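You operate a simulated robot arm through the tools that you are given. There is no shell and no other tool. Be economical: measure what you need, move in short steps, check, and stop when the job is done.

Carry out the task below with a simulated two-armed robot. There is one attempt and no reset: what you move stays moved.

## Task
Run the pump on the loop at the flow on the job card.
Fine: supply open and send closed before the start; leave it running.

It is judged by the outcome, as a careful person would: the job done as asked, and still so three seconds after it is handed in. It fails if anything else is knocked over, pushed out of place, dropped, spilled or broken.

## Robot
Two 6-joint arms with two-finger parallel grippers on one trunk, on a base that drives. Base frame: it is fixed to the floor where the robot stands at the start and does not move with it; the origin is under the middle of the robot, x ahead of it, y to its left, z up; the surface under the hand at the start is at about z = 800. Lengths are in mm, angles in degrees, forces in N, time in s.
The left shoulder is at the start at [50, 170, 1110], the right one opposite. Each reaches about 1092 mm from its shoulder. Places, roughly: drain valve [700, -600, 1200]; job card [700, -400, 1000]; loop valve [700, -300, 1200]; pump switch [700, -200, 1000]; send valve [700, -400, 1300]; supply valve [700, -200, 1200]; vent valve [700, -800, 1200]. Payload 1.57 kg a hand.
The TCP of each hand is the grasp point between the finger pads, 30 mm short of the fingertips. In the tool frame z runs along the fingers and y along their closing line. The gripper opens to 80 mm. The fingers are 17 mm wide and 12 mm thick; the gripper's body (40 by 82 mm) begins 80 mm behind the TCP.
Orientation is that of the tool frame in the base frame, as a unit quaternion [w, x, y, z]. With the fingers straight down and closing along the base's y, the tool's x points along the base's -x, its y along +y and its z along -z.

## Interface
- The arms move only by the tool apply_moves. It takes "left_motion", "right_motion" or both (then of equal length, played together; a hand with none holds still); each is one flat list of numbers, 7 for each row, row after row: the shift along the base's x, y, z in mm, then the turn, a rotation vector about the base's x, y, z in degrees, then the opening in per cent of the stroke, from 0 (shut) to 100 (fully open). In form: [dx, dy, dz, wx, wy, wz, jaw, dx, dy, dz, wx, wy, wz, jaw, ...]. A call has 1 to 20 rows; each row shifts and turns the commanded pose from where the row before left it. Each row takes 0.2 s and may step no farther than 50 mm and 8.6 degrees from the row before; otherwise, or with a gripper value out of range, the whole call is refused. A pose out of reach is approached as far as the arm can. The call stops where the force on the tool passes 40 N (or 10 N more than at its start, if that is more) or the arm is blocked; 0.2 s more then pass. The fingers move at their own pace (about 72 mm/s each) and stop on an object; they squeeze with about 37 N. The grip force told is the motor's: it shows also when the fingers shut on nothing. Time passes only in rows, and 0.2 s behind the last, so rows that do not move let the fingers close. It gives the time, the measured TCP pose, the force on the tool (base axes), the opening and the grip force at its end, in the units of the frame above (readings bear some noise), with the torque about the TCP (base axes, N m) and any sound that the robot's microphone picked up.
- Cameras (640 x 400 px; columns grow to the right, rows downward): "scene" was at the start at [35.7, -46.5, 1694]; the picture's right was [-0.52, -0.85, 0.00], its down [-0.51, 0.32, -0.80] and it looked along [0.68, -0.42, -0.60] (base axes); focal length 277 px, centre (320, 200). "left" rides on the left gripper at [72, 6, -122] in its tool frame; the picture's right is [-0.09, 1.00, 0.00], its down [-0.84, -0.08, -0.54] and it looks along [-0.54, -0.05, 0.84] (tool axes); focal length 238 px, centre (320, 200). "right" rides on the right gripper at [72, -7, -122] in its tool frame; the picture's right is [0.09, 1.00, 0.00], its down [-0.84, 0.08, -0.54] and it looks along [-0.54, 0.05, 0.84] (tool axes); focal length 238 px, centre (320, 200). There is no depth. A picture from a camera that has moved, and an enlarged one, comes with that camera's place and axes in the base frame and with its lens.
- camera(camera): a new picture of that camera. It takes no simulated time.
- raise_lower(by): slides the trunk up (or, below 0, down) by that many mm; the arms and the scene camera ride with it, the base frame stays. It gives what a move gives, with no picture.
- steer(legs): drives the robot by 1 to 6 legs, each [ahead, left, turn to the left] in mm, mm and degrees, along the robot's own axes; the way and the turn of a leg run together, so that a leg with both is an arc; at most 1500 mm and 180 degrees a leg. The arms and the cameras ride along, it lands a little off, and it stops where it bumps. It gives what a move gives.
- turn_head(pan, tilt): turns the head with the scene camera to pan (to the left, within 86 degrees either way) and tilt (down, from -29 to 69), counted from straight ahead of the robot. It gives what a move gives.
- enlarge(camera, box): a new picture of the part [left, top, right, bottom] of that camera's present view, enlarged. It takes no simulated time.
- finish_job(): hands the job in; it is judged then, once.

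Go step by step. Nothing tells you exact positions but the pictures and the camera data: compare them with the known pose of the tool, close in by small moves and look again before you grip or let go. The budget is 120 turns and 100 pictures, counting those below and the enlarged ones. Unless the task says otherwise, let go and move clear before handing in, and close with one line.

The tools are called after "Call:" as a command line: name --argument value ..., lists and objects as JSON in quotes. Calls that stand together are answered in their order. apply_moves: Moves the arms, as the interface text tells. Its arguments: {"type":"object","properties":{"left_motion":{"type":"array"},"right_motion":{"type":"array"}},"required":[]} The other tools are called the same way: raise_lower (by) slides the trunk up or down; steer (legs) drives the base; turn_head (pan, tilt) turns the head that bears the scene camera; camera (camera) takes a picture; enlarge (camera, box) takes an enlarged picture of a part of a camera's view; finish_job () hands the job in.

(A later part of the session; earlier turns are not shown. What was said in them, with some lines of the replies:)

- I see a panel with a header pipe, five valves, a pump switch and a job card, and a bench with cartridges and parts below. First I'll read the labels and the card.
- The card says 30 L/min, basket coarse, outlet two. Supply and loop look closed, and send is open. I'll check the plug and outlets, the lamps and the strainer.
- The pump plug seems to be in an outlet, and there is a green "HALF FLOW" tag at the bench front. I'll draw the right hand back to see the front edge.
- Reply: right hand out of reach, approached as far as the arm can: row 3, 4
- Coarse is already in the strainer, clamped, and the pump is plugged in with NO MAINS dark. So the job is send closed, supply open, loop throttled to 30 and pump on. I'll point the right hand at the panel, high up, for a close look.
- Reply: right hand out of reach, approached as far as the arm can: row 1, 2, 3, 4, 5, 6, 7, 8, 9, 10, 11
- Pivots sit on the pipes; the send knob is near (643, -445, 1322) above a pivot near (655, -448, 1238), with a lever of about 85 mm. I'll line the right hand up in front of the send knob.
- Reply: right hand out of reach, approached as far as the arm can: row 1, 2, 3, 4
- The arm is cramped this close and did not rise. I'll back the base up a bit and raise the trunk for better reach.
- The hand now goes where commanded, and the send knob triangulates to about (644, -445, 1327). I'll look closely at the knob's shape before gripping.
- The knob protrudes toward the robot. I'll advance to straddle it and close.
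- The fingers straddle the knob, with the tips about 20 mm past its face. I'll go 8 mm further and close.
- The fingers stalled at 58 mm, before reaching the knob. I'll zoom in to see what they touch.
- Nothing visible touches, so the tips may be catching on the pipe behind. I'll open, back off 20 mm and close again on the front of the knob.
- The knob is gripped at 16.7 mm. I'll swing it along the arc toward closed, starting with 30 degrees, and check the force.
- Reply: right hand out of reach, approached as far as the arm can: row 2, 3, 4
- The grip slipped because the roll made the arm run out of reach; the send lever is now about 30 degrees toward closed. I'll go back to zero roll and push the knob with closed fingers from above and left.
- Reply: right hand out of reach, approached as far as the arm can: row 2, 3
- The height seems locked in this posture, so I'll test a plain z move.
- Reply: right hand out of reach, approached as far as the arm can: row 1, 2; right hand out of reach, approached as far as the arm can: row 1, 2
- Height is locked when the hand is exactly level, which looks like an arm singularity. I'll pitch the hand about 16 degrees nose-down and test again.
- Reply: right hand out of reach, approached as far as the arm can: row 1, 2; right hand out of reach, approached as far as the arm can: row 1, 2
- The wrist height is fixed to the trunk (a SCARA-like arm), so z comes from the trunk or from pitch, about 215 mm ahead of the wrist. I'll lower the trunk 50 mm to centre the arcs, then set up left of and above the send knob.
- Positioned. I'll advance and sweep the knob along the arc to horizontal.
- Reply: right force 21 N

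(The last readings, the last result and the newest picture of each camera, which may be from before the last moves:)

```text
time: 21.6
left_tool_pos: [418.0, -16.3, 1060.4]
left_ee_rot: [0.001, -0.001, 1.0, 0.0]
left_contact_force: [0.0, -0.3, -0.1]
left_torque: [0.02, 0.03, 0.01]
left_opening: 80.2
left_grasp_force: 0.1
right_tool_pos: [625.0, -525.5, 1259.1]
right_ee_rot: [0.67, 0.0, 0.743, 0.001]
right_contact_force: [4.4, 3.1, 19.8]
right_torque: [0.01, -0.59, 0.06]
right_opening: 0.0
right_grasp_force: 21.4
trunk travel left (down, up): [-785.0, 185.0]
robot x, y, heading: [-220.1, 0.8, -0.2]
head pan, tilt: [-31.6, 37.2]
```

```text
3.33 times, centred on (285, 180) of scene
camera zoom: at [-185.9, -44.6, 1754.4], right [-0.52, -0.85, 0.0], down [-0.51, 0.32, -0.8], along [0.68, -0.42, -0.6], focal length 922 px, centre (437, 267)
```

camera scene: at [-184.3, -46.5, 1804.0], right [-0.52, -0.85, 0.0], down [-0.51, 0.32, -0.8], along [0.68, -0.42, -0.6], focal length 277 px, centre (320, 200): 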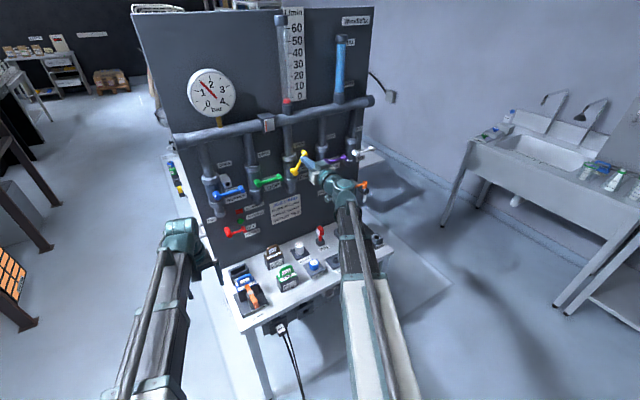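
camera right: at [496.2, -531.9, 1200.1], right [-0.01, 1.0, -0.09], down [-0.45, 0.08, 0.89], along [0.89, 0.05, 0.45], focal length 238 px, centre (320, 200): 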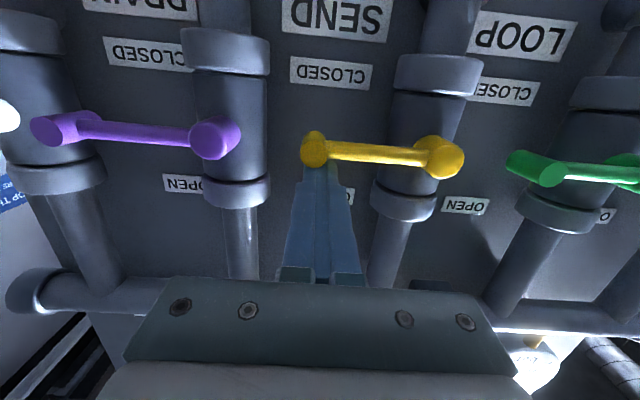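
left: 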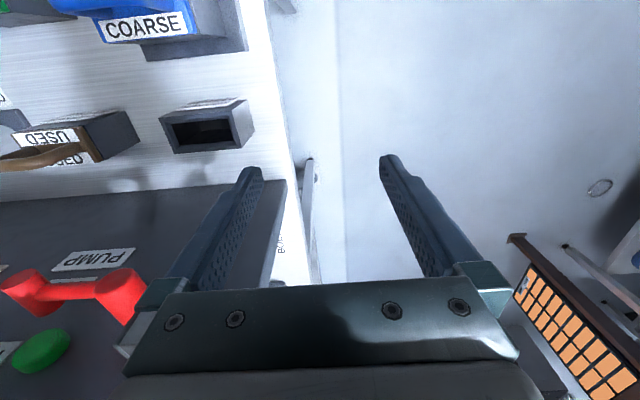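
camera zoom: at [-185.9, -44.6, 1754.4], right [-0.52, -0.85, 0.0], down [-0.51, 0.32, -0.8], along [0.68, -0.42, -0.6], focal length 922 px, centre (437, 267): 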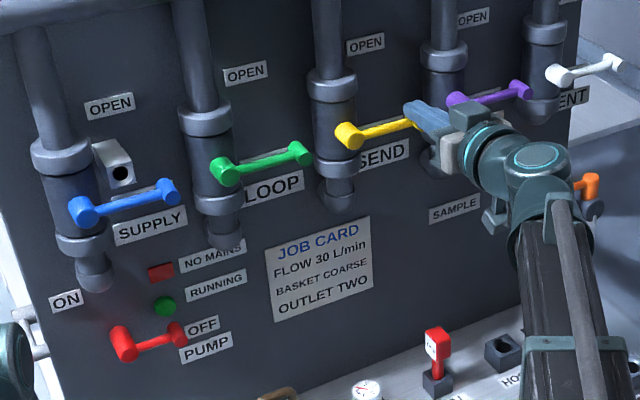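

Send is at its closed stop, parallel to the other closed levers. Now I'll back off, shift the left arm aside and line up below the supply knob.

Call:
apply_moves --right_motion '[-30, 0, 0, 0, 0, 0, 0, -33, 0, 0, 0, 0, 0, 0, 0, 48, -10, 0, 2.7, 0, 0, 0, 48, -10, 0, 2.7, 0, 0, 0, 48, -10, 0, 2.7, 0, 0, 0, 48, -10, 0, 2.6, 0, 0, 0, 48, 0, 0, 0, 0, 0, 0, 48, 0, 0, 0, 0, 0]' --left_motion '[0, 40, 0, 0, 0, 0, 100, 0, 40, 0, 0, 0, 0, 100, 0, 40, 0, 0, 0, 0, 100, 0, 40, 0, 0, 0, 0, 100, 0, 40, 0, 0, 0, 0, 100, 0, 0, 0, 0, 0, 0, 100, 0, 0, 0, 0, 0, 0, 100, 0, 0, 0, 0, 0, 0, 100]'

Call:
camera --camera "right"

Call:
camera --camera "scene"

```text
time: 21.9
left_tool_pos: [417.4, -8.9, 1060.4]
left_ee_rot: [0.002, -0.001, 1.0, 0.0]
left_contact_force: [0.1, -0.7, -0.2]
left_torque: [0.02, -0.03, -0.02]
left_opening: 80.0
left_grasp_force: 0.1
right_tool_pos: [624.6, -525.3, 1258.7]
right_ee_rot: [0.671, 0.002, 0.742, 0.004]
right_contact_force: [4.2, 1.6, 12.8]
right_torque: [-0.07, -0.34, 0.05]
right_opening: 0.0
right_grasp_force: 21.2
trunk travel left (down, up): [-785.0, 185.0]
robot x, y, heading: [-218.2, 3.3, 0.1]
head pan, tilt: [-31.6, 37.2]
stopped in row 1 (right hand): the force on the tool passed its limit at 67 N (the readings are from after the stop); the commanded pose is now the measured one
```

```text
60 pictures are left
camera right: at [495.6, -531.0, 1199.4], right [-0.01, 1.0, -0.08], down [-0.46, 0.07, 0.89], along [0.89, 0.05, 0.45], focal length 238 px, centre (320, 200)
```

right: 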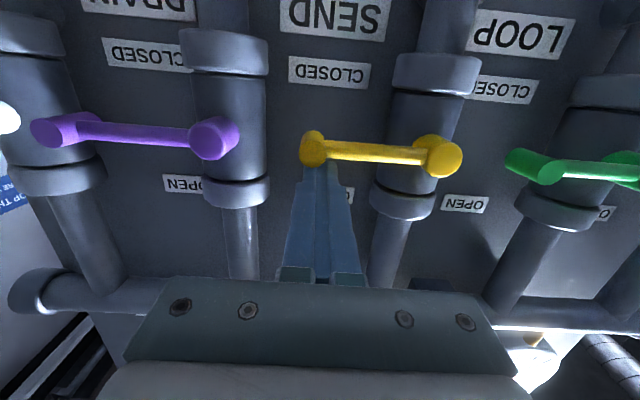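

```text
59 pictures are left
camera scene: at [-185.6, -46.2, 1753.9], right [-0.52, -0.85, 0.0], down [-0.51, 0.32, -0.8], along [0.68, -0.42, -0.6], focal length 277 px, centre (320, 200)
```

scene: 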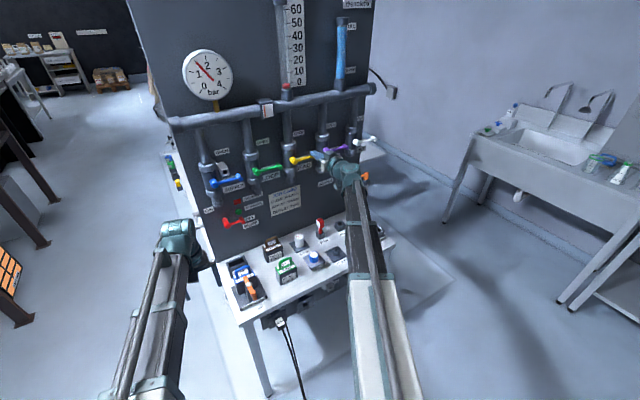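

The finger was pressed hard on the knob. I'll lift off first, then retract and continue.

Call:
apply_moves --right_motion '[0, 0, 6, 0, -1.6, 0, 0, 0, 0, 6, 0, -1.6, 0, 0, -25, 0, 0, 0, 0, 0, 0, -35, 0, 0, 0, 0, 0, 0]'

```text
time: 22.9
left_tool_pos: [417.4, -8.4, 1060.2]
left_ee_rot: [-0.001, -0.001, 1.0, 0.0]
left_contact_force: [0.0, 0.6, 0.4]
left_torque: [-0.03, -0.02, 0.03]
left_opening: 80.1
left_grasp_force: 0.0
right_tool_pos: [561.1, -526.5, 1270.0]
right_ee_rot: [0.69, 0.0, 0.723, 0.004]
right_contact_force: [0.5, 0.1, -0.3]
right_torque: [-0.02, 0.0, -0.01]
right_opening: 0.1
right_grasp_force: 21.3
trunk travel left (down, up): [-785.0, 185.0]
robot x, y, heading: [-221.3, -1.4, 0.1]
head pan, tilt: [-31.6, 37.2]
```

The hand is clear. Next, line up below the supply knob with the left arm moving aside.

Call:
apply_moves --right_motion '[0, 48, -12.7, 0, 3.5, 0, 0, 0, 48, -12.7, 0, 3.5, 0, 0, 0, 48, -12.8, 0, 3.5, 0, 0, 0, 48, -12.8, 0, 3.4, 0, 0, 0, 48, 0, 0, 0, 0, 0, 0, 46, 0, 0, 0, 0, 0]' --left_motion '[0, 40, 0, 0, 0, 0, 100, 0, 40, 0, 0, 0, 0, 100, 0, 40, 0, 0, 0, 0, 100, 0, 40, 0, 0, 0, 0, 100, 0, 40, 0, 0, 0, 0, 100, 0, 0, 0, 0, 0, 0, 100]'

Call:
camera --camera "right"

Call:
enlarge --camera "scene" --box '[140, 120, 380, 270]'

```text
time: 24.3
left_tool_pos: [420.6, 191.8, 1059.4]
left_ee_rot: [0.0, 0.0, 1.0, 0.0]
left_contact_force: [0.9, -0.6, -0.3]
left_torque: [0.01, 0.04, 0.02]
left_opening: 80.0
left_grasp_force: 0.0
right_tool_pos: [563.5, -241.1, 1217.6]
right_ee_rot: [0.599, 0.001, 0.801, 0.003]
right_contact_force: [0.7, -0.2, 0.4]
right_torque: [0.02, 0.0, -0.02]
right_opening: 0.3
right_grasp_force: 20.4
trunk travel left (down, up): [-785.0, 185.0]
robot x, y, heading: [-223.2, -2.7, 0.0]
head pan, tilt: [-31.6, 37.2]
```

```text
58 pictures are left
camera right: at [426.7, -246.2, 1183.5], right [-0.03, 1.0, -0.08], down [-0.28, 0.07, 0.96], along [0.96, 0.05, 0.28], focal length 238 px, centre (320, 200)
```

right: 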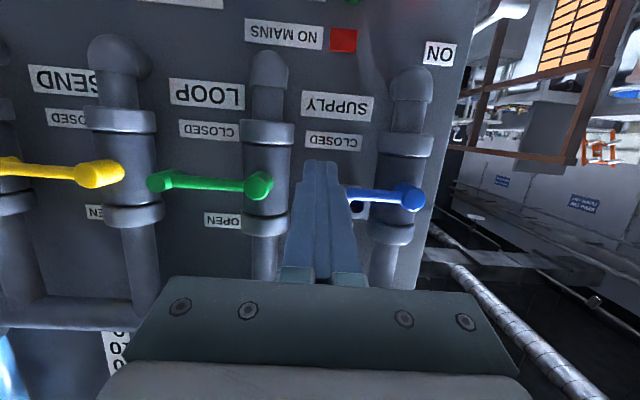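

```text
2.67 times, centred on (260, 195) of scene
camera zoom: at [-184.1, -46.0, 1754.0], right [-0.52, -0.85, 0.0], down [-0.52, 0.32, -0.8], along [0.68, -0.42, -0.6], focal length 738 px, centre (480, 213)
```

zoom: 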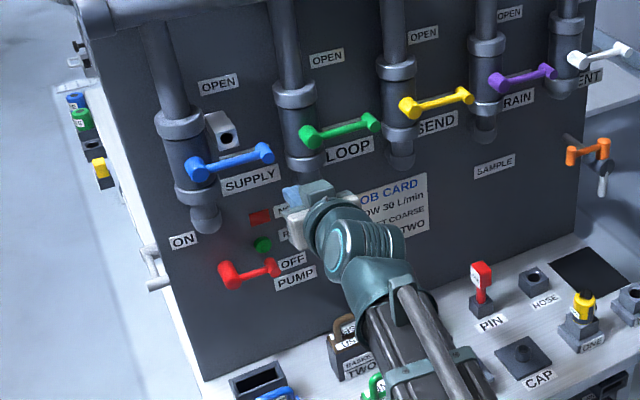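

Supply pivot is near (y -148, z 1238). I'll advance and sweep it up to open.

Call:
apply_moves --right_motion '[31, 0, 0, 0, 0, 0, 0, 31, 3, 0, 0, 0, 0, 0, 0, 0, 8.4, 0, -2.1, 0, 0, 0, -1, 10.3, 0, -2.8, 0, 0, 0, -0.7, 10.4, 0, -2.8, 0, 0, 0, 1.9, 10, 0, -2.7, 0, 0, 0, 2, 10.1, 0, -2.7, 0, 0, 0, 4, 9.4, 0, -2.5, 0, 0, 0, 5, 9.3, 0, -2.5, 0, 0, 0, 7, 8.5, 0, -2.3, 0, 0, 0, 8.1, 8.4, 0, -2.2, 0, 0, 0, 9.4, 6.9, 0, -1.8, 0, 0, 0, 10, 6, 0, -1.7, 0, 0, 0, 11.3, 4, 0, -1.1, 0, 0, 0, 12, 3.7, 0, -0.9, 0, 0]'

Call:
camera --camera "right"

Call:
enlarge --camera "scene" --box '[140, 120, 380, 270]'

```text
time: 27.5
left_tool_pos: [418.4, 191.1, 1059.7]
left_ee_rot: [0.0, -0.001, 1.0, 0.0]
left_contact_force: [-0.1, -0.5, -0.3]
left_torque: [0.01, 0.01, -0.01]
left_opening: 79.9
left_grasp_force: 0.0
right_tool_pos: [627.5, -193.1, 1319.4]
right_ee_rot: [0.769, -0.003, 0.639, 0.006]
right_contact_force: [0.5, -0.6, 0.9]
right_torque: [0.0, -0.01, -0.01]
right_opening: 0.0
right_grasp_force: 21.3
right hand out of reach, approached as far as the arm can: row 9, 10, 11, 13, 14, 15
trunk travel left (down, up): [-785.0, 185.0]
robot x, y, heading: [-218.7, -1.1, 0.0]
head pan, tilt: [-31.6, 37.2]
```

```text
56 pictures are left
camera right: at [520.7, -200.1, 1227.4], right [0.01, 1.0, -0.09], down [-0.69, 0.07, 0.72], along [0.73, 0.05, 0.69], focal length 238 px, centre (320, 200)
```

right: 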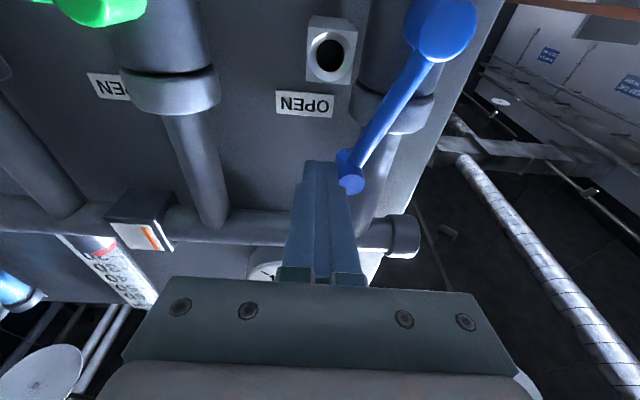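

```text
2.67 times, centred on (260, 195) of scene
camera zoom: at [-184.2, -46.5, 1754.0], right [-0.52, -0.85, 0.0], down [-0.52, 0.32, -0.8], along [0.68, -0.42, -0.6], focal length 738 px, centre (480, 213)
```

zoom: 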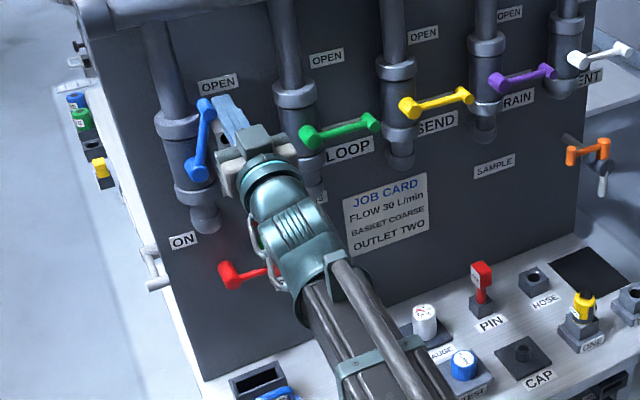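

Supply is at about 70 degrees, and the arm ran short in y. I'll try a plain y push first.

Call:
apply_moves --right_motion '[0, 10, 0, 0, 0, 0, 0, 0, 10, 1, 0, -0.3, 0, 0]'

```text
time: 28.1
left_tool_pos: [420.2, 191.1, 1059.4]
left_ee_rot: [0.0, -0.001, 1.0, 0.0]
left_contact_force: [0.1, 0.1, 0.6]
left_torque: [0.02, -0.01, -0.03]
left_opening: 80.2
left_grasp_force: 0.1
right_tool_pos: [627.5, -191.5, 1323.2]
right_ee_rot: [0.774, -0.003, 0.633, 0.006]
right_contact_force: [0.2, -0.1, -1.2]
right_torque: [-0.02, 0.04, -0.03]
right_opening: 0.1
right_grasp_force: 20.9
right hand out of reach, approached as far as the arm can: row 1, 2
trunk travel left (down, up): [-785.0, 185.0]
robot x, y, heading: [-219.5, 1.0, -0.1]
head pan, tilt: [-31.6, 37.2]
```

That's a y reach limit, so I'll drive the base left, which carries the finger into the knob gently.

Call:
steer --legs '[[0, 25, 0]]'

Call:
camera --camera "right"

```text
time: 28.9
left_tool_pos: [418.3, 217.1, 1060.2]
left_ee_rot: [-0.001, -0.001, 1.0, 0.001]
left_contact_force: [0.3, 0.0, -0.4]
left_torque: [-0.02, 0.02, 0.02]
left_opening: 80.2
left_grasp_force: 0.1
right_tool_pos: [626.7, -165.4, 1324.3]
right_ee_rot: [0.774, -0.004, 0.633, 0.006]
right_contact_force: [-0.6, 0.1, -0.4]
right_torque: [0.03, 0.01, -0.02]
right_opening: 0.0
right_grasp_force: 21.3
trunk travel left (down, up): [-785.0, 185.0]
robot x, y, heading: [-217.2, 26.2, 0.0]
head pan, tilt: [-31.6, 37.2]
```

```text
54 pictures are left
camera right: at [521.7, -173.0, 1229.3], right [0.0, 1.0, -0.09], down [-0.7, 0.07, 0.71], along [0.72, 0.06, 0.7], focal length 238 px, centre (320, 200)
```

right: 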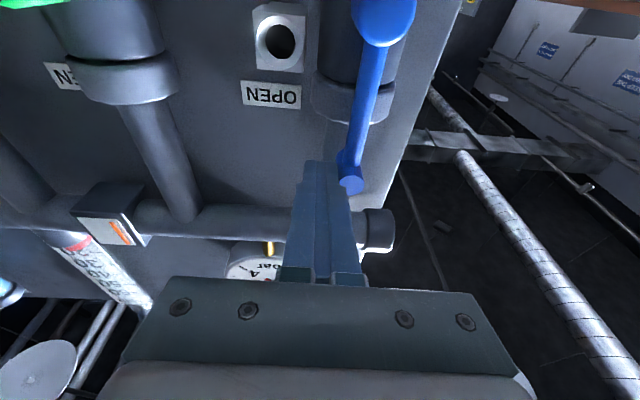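

The lever looks almost vertical with no stop force felt, so I'll nudge a few mm more to find the stop.

Call:
steer --legs '[[0, 7, 0]]'

Call:
camera --camera "right"

```text
time: 29.7
left_tool_pos: [419.9, 219.5, 1060.5]
left_ee_rot: [0.0, 0.0, 1.0, 0.001]
left_contact_force: [-0.2, 0.6, -0.7]
left_torque: [0.02, 0.01, 0.0]
left_opening: 79.9
left_grasp_force: 0.0
right_tool_pos: [627.7, -165.5, 1322.8]
right_ee_rot: [0.774, -0.002, 0.633, 0.007]
right_contact_force: [1.7, -19.1, 2.6]
right_torque: [0.13, -0.06, -0.64]
right_opening: 0.0
right_grasp_force: 20.9
trunk travel left (down, up): [-785.0, 185.0]
robot x, y, heading: [-218.3, 28.1, 0.1]
head pan, tilt: [-31.6, 37.2]
```

```text
53 pictures are left
camera right: at [521.7, -171.8, 1228.6], right [0.01, 1.0, -0.08], down [-0.7, 0.06, 0.71], along [0.72, 0.06, 0.7], focal length 238 px, centre (320, 200)
```

right: 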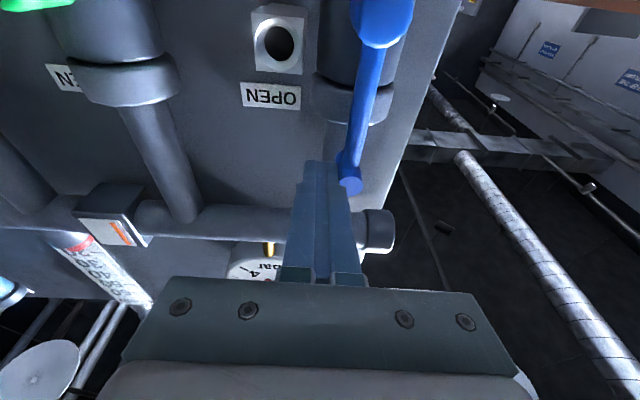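

Supply is at its open stop. Now I'll go to the start position below the loop knob.

Call:
apply_moves --right_motion '[0, -8, 0, 0, 0, 0, 0, 0, -8, 0, 0, 0, 0, 0, -33, 0, 0, 0, 0, 0, 0, -32, 0, 0, 0, 0, 0, 0, 0, -40, -21, 0, 5.6, 0, 0, 0, -40, -21, 0, 5.6, 0, 0, 0, -40, -21, 0, 5.6, 0, 0, 0, -41, -21, 0, 5.6, 0, 0, 0, -41, -21.5, 0, 5.6, 0, 0]'

Call:
camera --camera "right"

Call:
camera --camera "scene"

```text
time: 31.7
left_tool_pos: [419.0, 221.5, 1061.2]
left_ee_rot: [0.0, 0.0, 1.0, 0.0]
left_contact_force: [-0.5, 0.1, 0.1]
left_torque: [0.0, 0.01, 0.0]
left_opening: 79.9
left_grasp_force: 0.1
right_tool_pos: [561.9, -380.3, 1218.0]
right_ee_rot: [0.598, -0.001, 0.801, 0.007]
right_contact_force: [0.6, 0.7, -0.4]
right_torque: [0.0, -0.02, 0.02]
right_opening: 0.0
right_grasp_force: 21.7
trunk travel left (down, up): [-785.0, 185.0]
robot x, y, heading: [-218.3, 33.9, -0.1]
head pan, tilt: [-31.6, 37.2]
```

```text
52 pictures are left
camera right: at [425.2, -387.2, 1183.0], right [-0.04, 1.0, -0.08], down [-0.28, 0.07, 0.96], along [0.96, 0.06, 0.28], focal length 238 px, centre (320, 200)
```

right: 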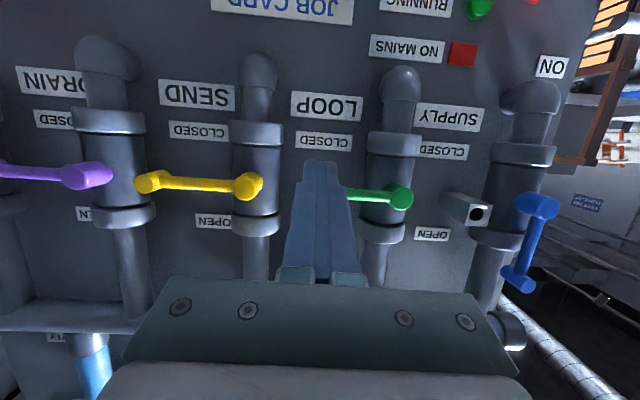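

```text
51 pictures are left
camera scene: at [-184.0, -15.3, 1753.9], right [-0.52, -0.85, 0.0], down [-0.52, 0.32, -0.8], along [0.68, -0.42, -0.6], focal length 277 px, centre (320, 200)
```

scene: 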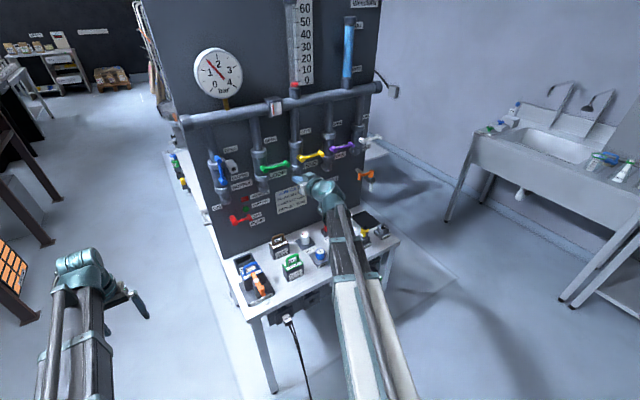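

I'll push the loop lever to about 45 degrees before the start.

Call:
apply_moves --right_motion '[31, -6, 0, 0, 0, 0, 0, 31, 0, 0, 0, 0, 0, 0, 0, 0, 8.4, 0, -2.1, 0, 0, 0, -1, 10.3, 0, -2.8, 0, 0, 0, -0.7, 10.4, 0, -2.8, 0, 0, 0, 1.9, 10, 0, -2.7, 0, 0, 0, 2, 10.1, 0, -2.7, 0, 0, 0, 4, 9.4, 0, -2.5, 0, 0, 0, 5, 9.3, 0, -2.5, 0, 0]'

Call:
camera --camera "right"

```text
time: 33.7
left_tool_pos: [419.5, 222.9, 1060.0]
left_ee_rot: [0.0, 0.0, 1.0, 0.001]
left_contact_force: [-0.6, -0.4, 0.3]
left_torque: [-0.03, 0.01, 0.0]
left_opening: 79.8
left_grasp_force: 0.0
right_tool_pos: [623.3, -374.2, 1285.2]
right_ee_rot: [0.717, -0.001, 0.697, 0.006]
right_contact_force: [1.3, 0.1, -0.1]
right_torque: [0.04, 0.07, -0.05]
right_opening: 0.2
right_grasp_force: 21.1
trunk travel left (down, up): [-785.0, 185.0]
robot x, y, heading: [-219.3, 31.9, -0.2]
head pan, tilt: [-31.6, 37.2]
```

```text
50 pictures are left
camera right: at [503.6, -381.5, 1210.9], right [-0.01, 1.0, -0.09], down [-0.57, 0.07, 0.82], along [0.82, 0.06, 0.56], focal length 238 px, centre (320, 200)
```

right: 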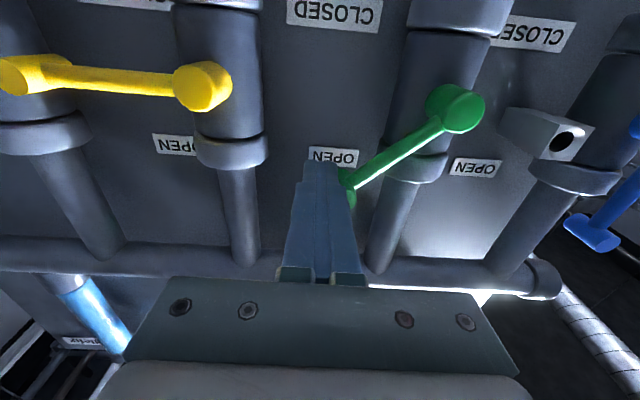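

The loop is at about 45 degrees. Now I'll retract and lower the trunk 190 mm to reach the pump switch.

Call:
apply_moves --right_motion '[0, -8, -6, 0, 1.6, 0, 0, -30, 0, 0, 0, 0, 0, 0, -33, 0, 0, 0, 0, 0, 0, -30, 40, -17, 0, 4.5, 0, 0, 0, 40, -17, 0, 4.5, 0, 0, 0, 40, -17, 0, 4.5, 0, 0, 0, 40, -12, 0, 3, 0, 0]'

Call:
raise_lower --by -190

Call:
camera --camera "right"

Call:
camera --camera "scene"

```text
refused: row 4 steps farther than a row can; nothing moved
```

```text
time: 35.7
left_tool_pos: [419.8, 223.2, 869.8]
left_ee_rot: [0.0, 0.0, 1.0, 0.0]
left_contact_force: [-1.0, 0.2, 0.3]
left_torque: [0.02, 0.02, 0.01]
left_opening: 80.1
left_grasp_force: 0.0
right_tool_pos: [622.8, -372.2, 1096.9]
right_ee_rot: [0.717, -0.002, 0.697, 0.006]
right_contact_force: [-0.7, -1.1, 0.3]
right_torque: [0.0, 0.01, -0.04]
right_opening: 0.0
right_grasp_force: 21.6
trunk travel left (down, up): [-595.0, 375.0]
robot x, y, heading: [-219.8, 31.8, -0.0]
head pan, tilt: [-31.6, 37.2]
```

```text
49 pictures are left
camera right: at [503.6, -381.2, 1020.9], right [-0.01, 1.0, -0.09], down [-0.57, 0.07, 0.82], along [0.82, 0.06, 0.56], focal length 238 px, centre (320, 200)
```

right: 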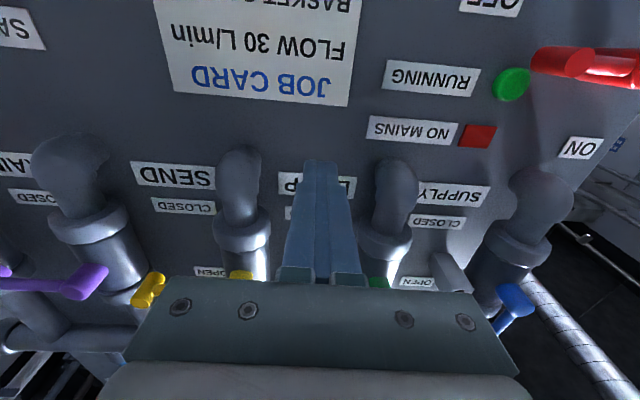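

```text
48 pictures are left
camera scene: at [-184.3, -14.6, 1564.0], right [-0.52, -0.85, 0.0], down [-0.51, 0.32, -0.8], along [0.68, -0.42, -0.6], focal length 277 px, centre (320, 200)
```

scene: 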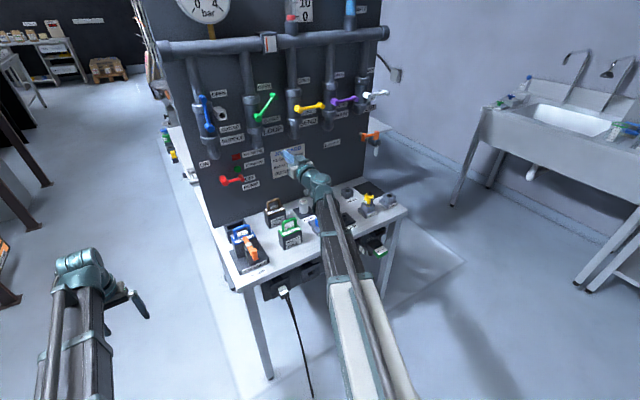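

The row was refused but the trunk moved; luckily nothing was touched and the loop lever kept its angle. Now I'll retract and move in front of the pump switch.

Call:
apply_moves --right_motion '[-40, 0, 0, 0, 0, 0, 0, -30, 10, 0, 0, 0, 0, 0, 0, 42, -17, 0, 4.5, 0, 0, 0, 42, -17, 0, 4.5, 0, 0, 0, 42, -17, 0, 4.5, 0, 0, 0, 0, -17, 0, 4.5, 0, 0]'

Call:
camera --camera "right"

Call:
enlarge --camera "scene" --box '[180, 80, 340, 220]'

```text
time: 37.1
left_tool_pos: [419.9, 222.6, 869.3]
left_ee_rot: [0.001, 0.0, 1.0, 0.001]
left_contact_force: [0.0, 0.2, 0.9]
left_torque: [-0.02, -0.04, 0.02]
left_opening: 80.0
left_grasp_force: 0.0
right_tool_pos: [553.0, -238.3, 1026.8]
right_ee_rot: [0.599, -0.001, 0.8, 0.006]
right_contact_force: [-0.2, 0.6, 0.0]
right_torque: [0.01, -0.04, 0.0]
right_opening: 0.0
right_grasp_force: 21.5
trunk travel left (down, up): [-595.0, 375.0]
robot x, y, heading: [-223.4, 31.5, -0.2]
head pan, tilt: [-31.6, 37.2]
```

```text
47 pictures are left
camera right: at [416.7, -245.1, 993.4], right [-0.04, 1.0, -0.08], down [-0.28, 0.07, 0.96], along [0.96, 0.06, 0.28], focal length 238 px, centre (320, 200)
```

right: 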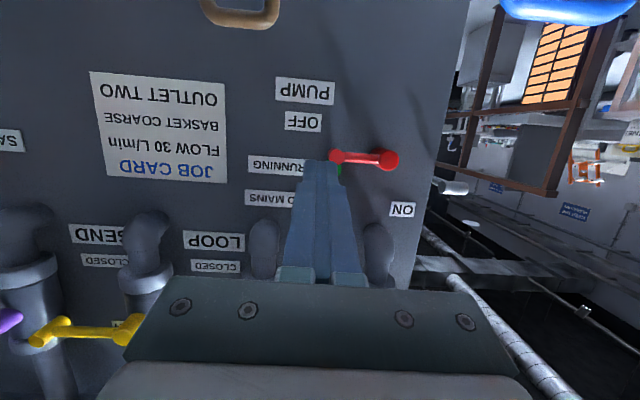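

```text
2.86 times, centred on (260, 150) of scene
camera zoom: at [-184.1, -14.4, 1564.0], right [-0.52, -0.85, 0.0], down [-0.51, 0.32, -0.8], along [0.68, -0.42, -0.6], focal length 791 px, centre (491, 343)
```

zoom: 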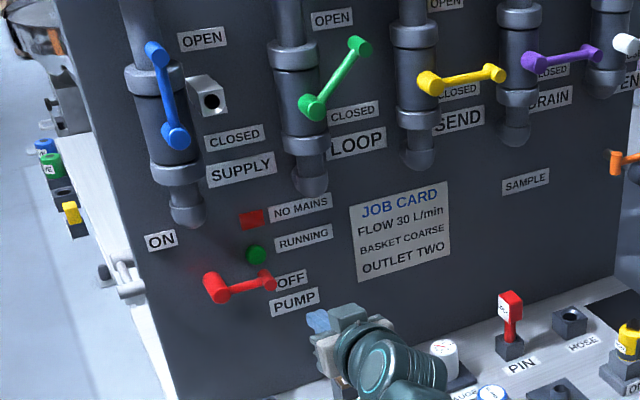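

The pump lever's knob is near (691, -215, 1019) and its pivot near y -150, 65 mm long. I'll shift the base left for reach, lower the trunk another 40 mm and align below the knob.

Call:
steer --legs '[[0, 40, 0]]'

Call:
raise_lower --by -40

Call:
camera --camera "right"

Call:
camera --camera "scene"

```text
time: 38.0
left_tool_pos: [419.1, 263.7, 870.9]
left_ee_rot: [0.001, -0.001, 1.0, -0.001]
left_contact_force: [-0.1, 0.2, 0.3]
left_torque: [0.01, -0.01, 0.01]
left_opening: 79.9
left_grasp_force: 0.0
right_tool_pos: [553.4, -198.1, 1027.4]
right_ee_rot: [0.599, -0.001, 0.801, 0.006]
right_contact_force: [-0.1, -0.5, 0.0]
right_torque: [-0.06, 0.03, -0.02]
right_opening: 0.2
right_grasp_force: 21.7
trunk travel left (down, up): [-595.0, 375.0]
robot x, y, heading: [-222.6, 69.7, -0.1]
head pan, tilt: [-31.6, 37.2]
```

```text
time: 38.9
left_tool_pos: [420.3, 263.0, 830.6]
left_ee_rot: [0.0, 0.0, 1.0, 0.0]
left_contact_force: [-0.5, 0.0, -0.8]
left_torque: [0.01, 0.05, -0.01]
left_opening: 79.9
left_grasp_force: 0.1
right_tool_pos: [554.2, -198.0, 987.6]
right_ee_rot: [0.599, -0.002, 0.801, 0.007]
right_contact_force: [-0.2, 0.4, -0.4]
right_torque: [0.0, 0.04, -0.02]
right_opening: 0.0
right_grasp_force: 21.6
trunk travel left (down, up): [-555.0, 415.0]
robot x, y, heading: [-218.6, 70.0, 0.2]
head pan, tilt: [-31.6, 37.2]
```

```text
45 pictures are left
camera right: at [416.5, -205.1, 953.5], right [-0.04, 1.0, -0.08], down [-0.28, 0.07, 0.96], along [0.96, 0.06, 0.28], focal length 238 px, centre (320, 200)
```

right: 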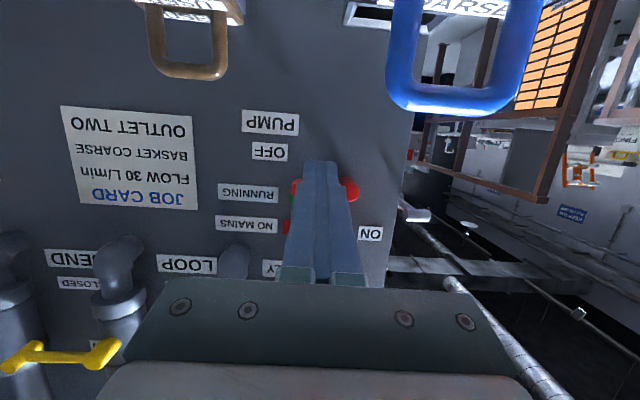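

```text
44 pictures are left
camera scene: at [-184.4, 25.7, 1524.0], right [-0.52, -0.85, 0.0], down [-0.51, 0.32, -0.8], along [0.68, -0.42, -0.6], focal length 277 px, centre (320, 200)
```

scene: 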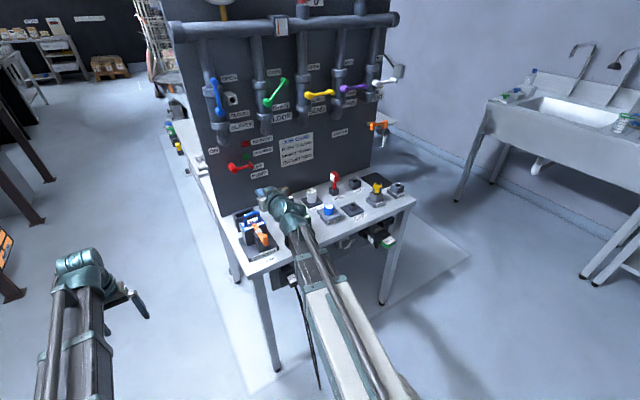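

The blue basket handle stands at about (531, -141, 943), so I'll keep the hand at y -217 and above it. Align first, then advance partway and look.

Call:
apply_moves --right_motion '[0, -10, 6.5, 0, -1.8, 0, 0, 0, -9, 6.5, 0, -1.8, 0, 0, 30, 0, 0, 0, 0, 0, 0, 30, 0, 0, 0, 0, 0, 0, 20, 0, 0, 0, 0, 0, 0]'

Call:
camera --camera "right"

Call:
enlarge --camera "scene" --box '[190, 120, 340, 260]'

```text
time: 40.0
left_tool_pos: [420.1, 261.9, 829.1]
left_ee_rot: [0.0, 0.0, 1.0, 0.0]
left_contact_force: [0.8, -0.1, -0.5]
left_torque: [-0.02, -0.02, -0.03]
left_opening: 80.2
left_grasp_force: 0.1
right_tool_pos: [634.0, -215.8, 1001.1]
right_ee_rot: [0.624, -0.002, 0.782, 0.007]
right_contact_force: [0.1, -0.4, -0.7]
right_torque: [-0.02, 0.01, -0.01]
right_opening: 0.2
right_grasp_force: 21.0
trunk travel left (down, up): [-555.0, 415.0]
robot x, y, heading: [-216.4, 70.7, -0.2]
head pan, tilt: [-31.6, 37.2]
```

```text
43 pictures are left
camera right: at [499.8, -223.7, 958.1], right [-0.03, 1.0, -0.08], down [-0.34, 0.07, 0.94], along [0.94, 0.06, 0.34], focal length 238 px, centre (320, 200)
```

right: 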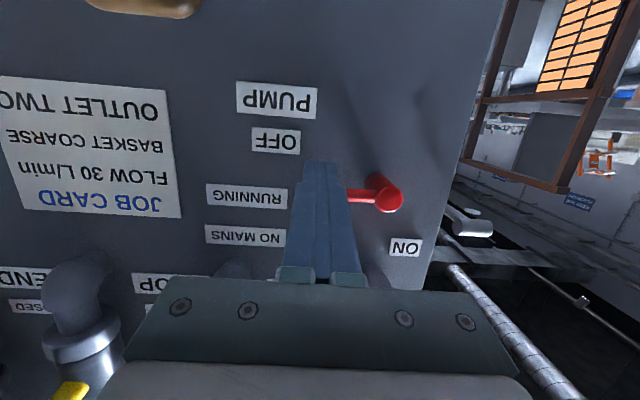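

```text
2.86 times, centred on (265, 190) of scene
camera zoom: at [-184.1, 25.6, 1524.0], right [-0.52, -0.85, 0.0], down [-0.51, 0.32, -0.8], along [0.68, -0.42, -0.6], focal length 791 px, centre (477, 229)
```

zoom: 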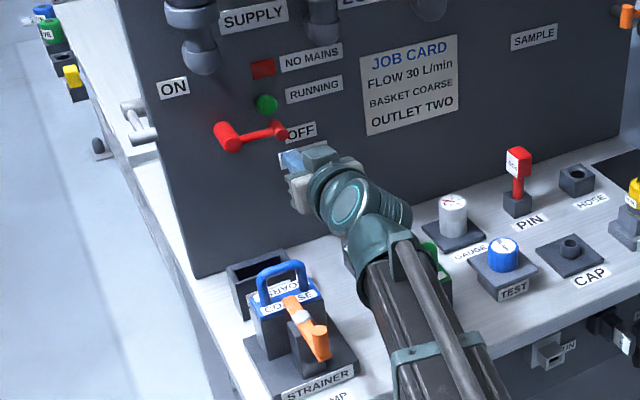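

Geometry confirmed. I'll advance and sweep the pump lever up from OFF.

Call:
apply_moves --right_motion '[19, 0, 0, 0, 0, 0, 0, 19, 0, 0, 0, 0, 0, 0, 0, 1, 6.7, 0, -2, 0, 0, 0, -0.5, 10.1, 0, -2.7, 0, 0, 0, -0.3, 10.1, 0, -2.7, 0, 0, 0, 0, 10.1, 0, -2.7, 0, 0, 0, 3.3, 9.6, 0, -2.5, 0, 0, 0, 5.3, 9.3, 0, -2.5, 0, 0, 0, 7.4, 8.8, 0, -2.4, 0, 0, 0, 9, 7.5, 0, -2, 0, 0, 0, 10, 5.8, 0, -1.6, 0, 0, 0, 11, 3.8, 0, -1, 0, 0]'

Call:
camera --camera "right"

Call:
camera --camera "scene"

```text
time: 42.6
left_tool_pos: [420.3, 261.3, 829.2]
left_ee_rot: [0.0, 0.0, 1.0, 0.0]
left_contact_force: [-0.2, 0.0, -0.3]
left_torque: [-0.03, 0.01, 0.01]
left_opening: 79.9
left_grasp_force: 0.1
right_tool_pos: [672.2, -175.1, 1084.3]
right_ee_rot: [0.761, 0.0, 0.649, 0.004]
right_contact_force: [-0.8, -9.6, -5.4]
right_torque: [-0.1, 0.1, -0.28]
right_opening: 0.0
right_grasp_force: 21.5
trunk travel left (down, up): [-555.0, 415.0]
robot x, y, heading: [-219.9, 69.1, 0.1]
head pan, tilt: [-31.6, 37.2]
```

```text
41 pictures are left
camera right: at [563.4, -181.4, 993.9], right [0.01, 1.0, -0.09], down [-0.67, 0.07, 0.74], along [0.74, 0.05, 0.67], focal length 238 px, centre (320, 200)
```

right: 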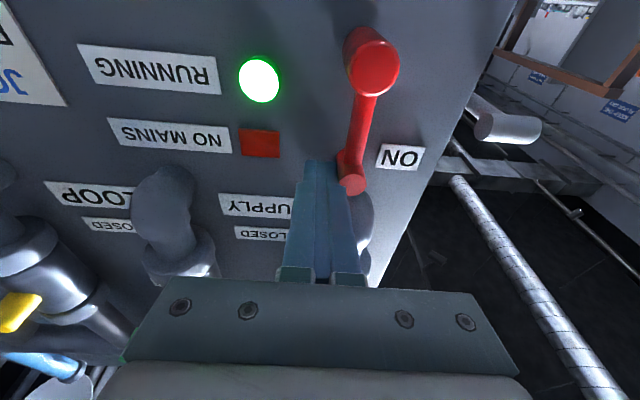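

```text
40 pictures are left
camera scene: at [-183.7, 23.9, 1523.8], right [-0.52, -0.85, 0.0], down [-0.51, 0.32, -0.8], along [0.68, -0.42, -0.6], focal length 277 px, centre (320, 200)
```

scene: 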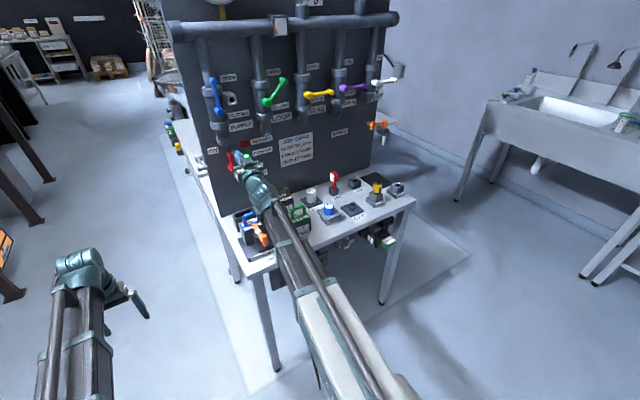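

RUNNING is lit and the lever is at ON. I'll retract and read the flow meter.

Call:
apply_moves --right_motion '[0, -8, 0, 0, 0, 0, 0, -40, 0, 0, 0, 0, 0, 0, -40, 0, 0, 0, 0, 0, 0, -30, -20, 0, 0, 0, 0, 0]'

Call:
raise_lower --by 230

Call:
turn_head --pan -31.6 --tilt 18

Call:
camera --camera "scene"

```text
time: 43.6
left_tool_pos: [418.3, 263.4, 830.1]
left_ee_rot: [0.0, 0.0, 1.0, 0.0]
left_contact_force: [-0.4, -0.4, 0.5]
left_torque: [-0.04, -0.01, -0.02]
left_opening: 79.6
left_grasp_force: 0.0
right_tool_pos: [560.9, -199.1, 1086.7]
right_ee_rot: [0.761, -0.002, 0.648, 0.005]
right_contact_force: [0.4, 0.2, 0.6]
right_torque: [-0.01, 0.01, 0.02]
right_opening: 0.0
right_grasp_force: 21.5
trunk travel left (down, up): [-555.0, 415.0]
robot x, y, heading: [-222.0, 71.2, -0.0]
head pan, tilt: [-31.6, 37.2]
```

```text
time: 46.1
left_tool_pos: [420.1, 262.5, 1060.5]
left_ee_rot: [0.001, 0.001, 1.0, 0.0]
left_contact_force: [-0.3, 0.9, 0.3]
left_torque: [-0.02, -0.01, 0.0]
left_opening: 80.0
left_grasp_force: 0.0
right_tool_pos: [562.6, -198.5, 1314.8]
right_ee_rot: [0.762, -0.003, 0.648, 0.006]
right_contact_force: [0.1, -0.5, 1.1]
right_torque: [-0.03, 0.02, -0.05]
right_opening: 0.1
right_grasp_force: 21.0
trunk travel left (down, up): [-785.0, 185.0]
robot x, y, heading: [-221.4, 69.9, -0.0]
head pan, tilt: [-31.6, 37.2]
```

```text
time: 46.9
left_tool_pos: [419.8, 261.2, 1059.6]
left_ee_rot: [0.0, 0.0, 1.0, 0.0]
left_contact_force: [-0.3, 0.1, 0.6]
left_torque: [-0.04, 0.01, 0.02]
left_opening: 79.9
left_grasp_force: 0.1
right_tool_pos: [563.6, -198.0, 1316.5]
right_ee_rot: [0.761, -0.002, 0.648, 0.006]
right_contact_force: [-1.1, 0.3, -0.1]
right_torque: [-0.01, -0.03, 0.02]
right_opening: 0.0
right_grasp_force: 21.1
trunk travel left (down, up): [-785.0, 185.0]
robot x, y, heading: [-220.9, 71.0, -0.0]
head pan, tilt: [-31.6, 18.0]
```

```text
39 pictures are left
camera scene: at [-178.6, 22.3, 1784.3], right [-0.52, -0.85, 0.0], down [-0.26, 0.16, -0.95], along [0.81, -0.5, -0.31], focal length 277 px, centre (320, 200)
```

scene: 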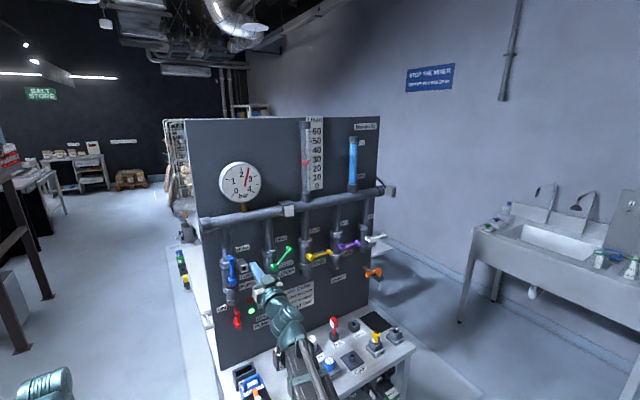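

Call:
enlarge --camera "scene" --box '[290, 115, 340, 205]'

Call:
enlarge --camera "scene" --box '[195, 200, 400, 330]'

```text
4.44 times, centred on (315, 160) of scene
camera zoom: at [-178.6, 22.3, 1784.3], right [-0.52, -0.85, 0.0], down [-0.26, 0.16, -0.95], along [0.81, -0.5, -0.31], focal length 1230 px, centre (342, 378)
```

zoom: 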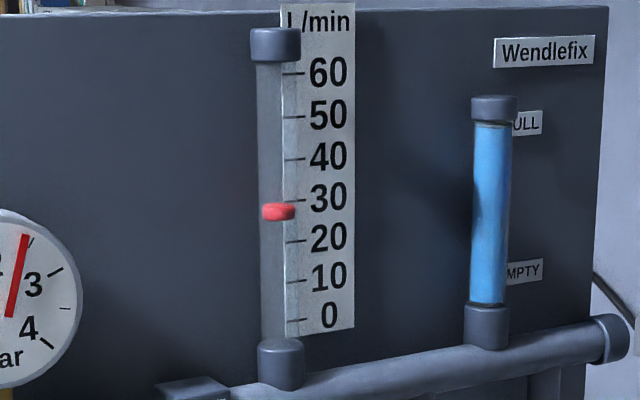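

```text
3.08 times, centred on (298, 265) of scene
camera zoom: at [-178.6, 22.3, 1784.3], right [-0.52, -0.85, 0.0], down [-0.26, 0.16, -0.95], along [0.81, -0.5, -0.31], focal length 852 px, centre (389, 0)
```

zoom: 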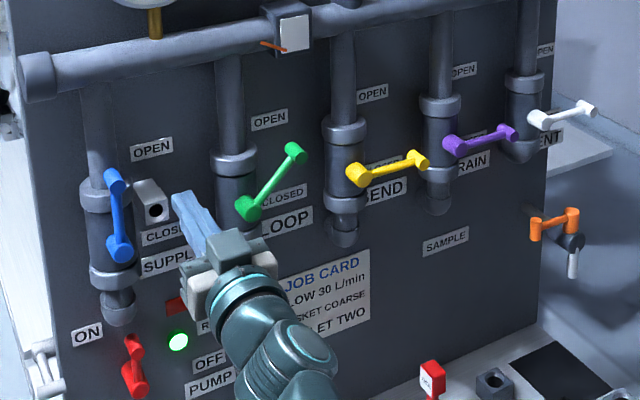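

The float reads about 28–29 seen from above. I'll lower the camera to float level for a parallax-free reading, which the retracted hand allows.

Call:
raise_lower --by -177

Call:
turn_head --pan -31.6 --tilt 0

Call:
enlarge --camera "scene" --box '[270, 160, 350, 240]'

```text
time: 48.9
left_tool_pos: [418.9, 262.6, 882.2]
left_ee_rot: [-0.001, 0.001, 1.0, 0.0]
left_contact_force: [0.4, 0.7, -0.4]
left_torque: [0.0, 0.01, 0.0]
left_opening: 79.9
left_grasp_force: 0.0
right_tool_pos: [562.4, -197.5, 1138.6]
right_ee_rot: [0.762, -0.002, 0.648, 0.006]
right_contact_force: [-0.3, 0.0, 0.1]
right_torque: [0.0, 0.0, -0.04]
right_opening: 0.1
right_grasp_force: 21.5
trunk travel left (down, up): [-608.0, 362.0]
robot x, y, heading: [-219.8, 73.8, -0.1]
head pan, tilt: [-31.6, 18.0]
```

```text
time: 49.7
left_tool_pos: [419.2, 262.5, 884.0]
left_ee_rot: [0.0, 0.0, 1.0, 0.0]
left_contact_force: [0.1, -0.4, -0.6]
left_torque: [0.01, 0.02, 0.02]
left_opening: 79.7
left_grasp_force: 0.0
right_tool_pos: [562.1, -199.8, 1138.6]
right_ee_rot: [0.762, -0.002, 0.648, 0.005]
right_contact_force: [0.3, 0.5, 0.2]
right_torque: [-0.01, -0.03, -0.01]
right_opening: 0.0
right_grasp_force: 21.7
trunk travel left (down, up): [-608.0, 362.0]
robot x, y, heading: [-222.5, 71.9, -0.1]
head pan, tilt: [-31.6, 0.0]
```

```text
5.00 times, centred on (310, 200) of scene
camera zoom: at [-181.5, 24.0, 1636.4], right [-0.52, -0.85, 0.0], down [0.0, 0.0, -1.0], along [0.85, -0.52, 0.0], focal length 1384 px, centre (370, 200)
```

zoom: 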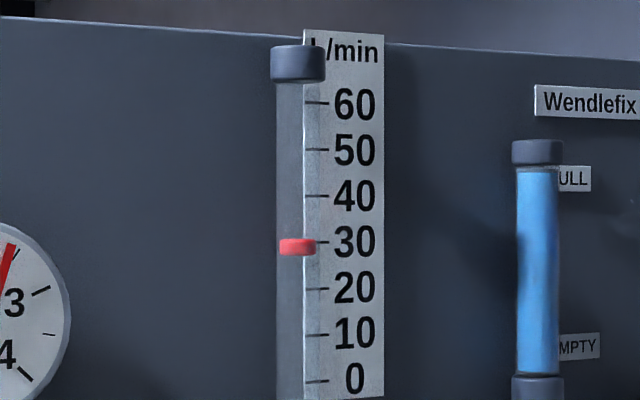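

Call:
raise_lower --by -34

Call:
enlarge --camera "scene" --box '[290, 160, 330, 200]'

```text
time: 50.5
left_tool_pos: [418.8, 261.9, 849.3]
left_ee_rot: [0.0, 0.0, 1.0, 0.0]
left_contact_force: [0.9, -0.7, -0.4]
left_torque: [0.01, 0.03, -0.02]
left_opening: 80.1
left_grasp_force: 0.1
right_tool_pos: [562.5, -198.9, 1105.8]
right_ee_rot: [0.761, -0.003, 0.648, 0.006]
right_contact_force: [-0.4, 0.0, -0.3]
right_torque: [0.0, 0.02, 0.01]
right_opening: 0.0
right_grasp_force: 21.1
trunk travel left (down, up): [-574.0, 396.0]
robot x, y, heading: [-224.4, 70.7, -0.1]
head pan, tilt: [-31.6, 0.0]
```

```text
10.00 times, centred on (310, 180) of scene
camera zoom: at [-181.7, 24.0, 1602.4], right [-0.52, -0.85, 0.0], down [0.0, 0.0, -1.0], along [0.85, -0.52, 0.0], focal length 2767 px, centre (420, 400)
```

zoom: 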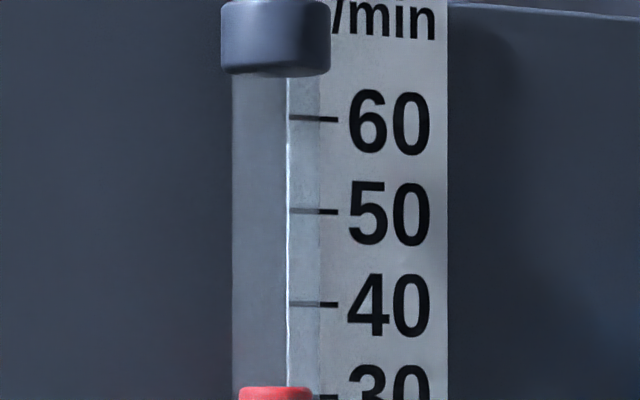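

Call:
enlarge --camera "scene" --box '[290, 180, 330, 220]'

```text
10.00 times, centred on (310, 200) of scene
camera zoom: at [-181.7, 24.0, 1602.4], right [-0.52, -0.85, 0.0], down [0.0, 0.0, -1.0], along [0.85, -0.52, 0.0], focal length 2767 px, centre (420, 200)
```

zoom: 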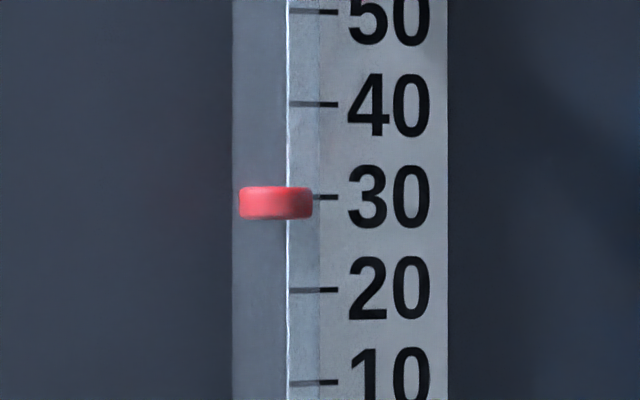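

The float sits at about 29.5–30 L/min, level read and steady. Supply is open, send is closed, RUNNING is lit, and both hands are clear.

Call:
finish_job

```text
The job is handed in.
```

The pump is running on the loop at about 29.5 L/min against the card's 30. Supply was opened and send closed before the start, and it was left running with both hands clear.
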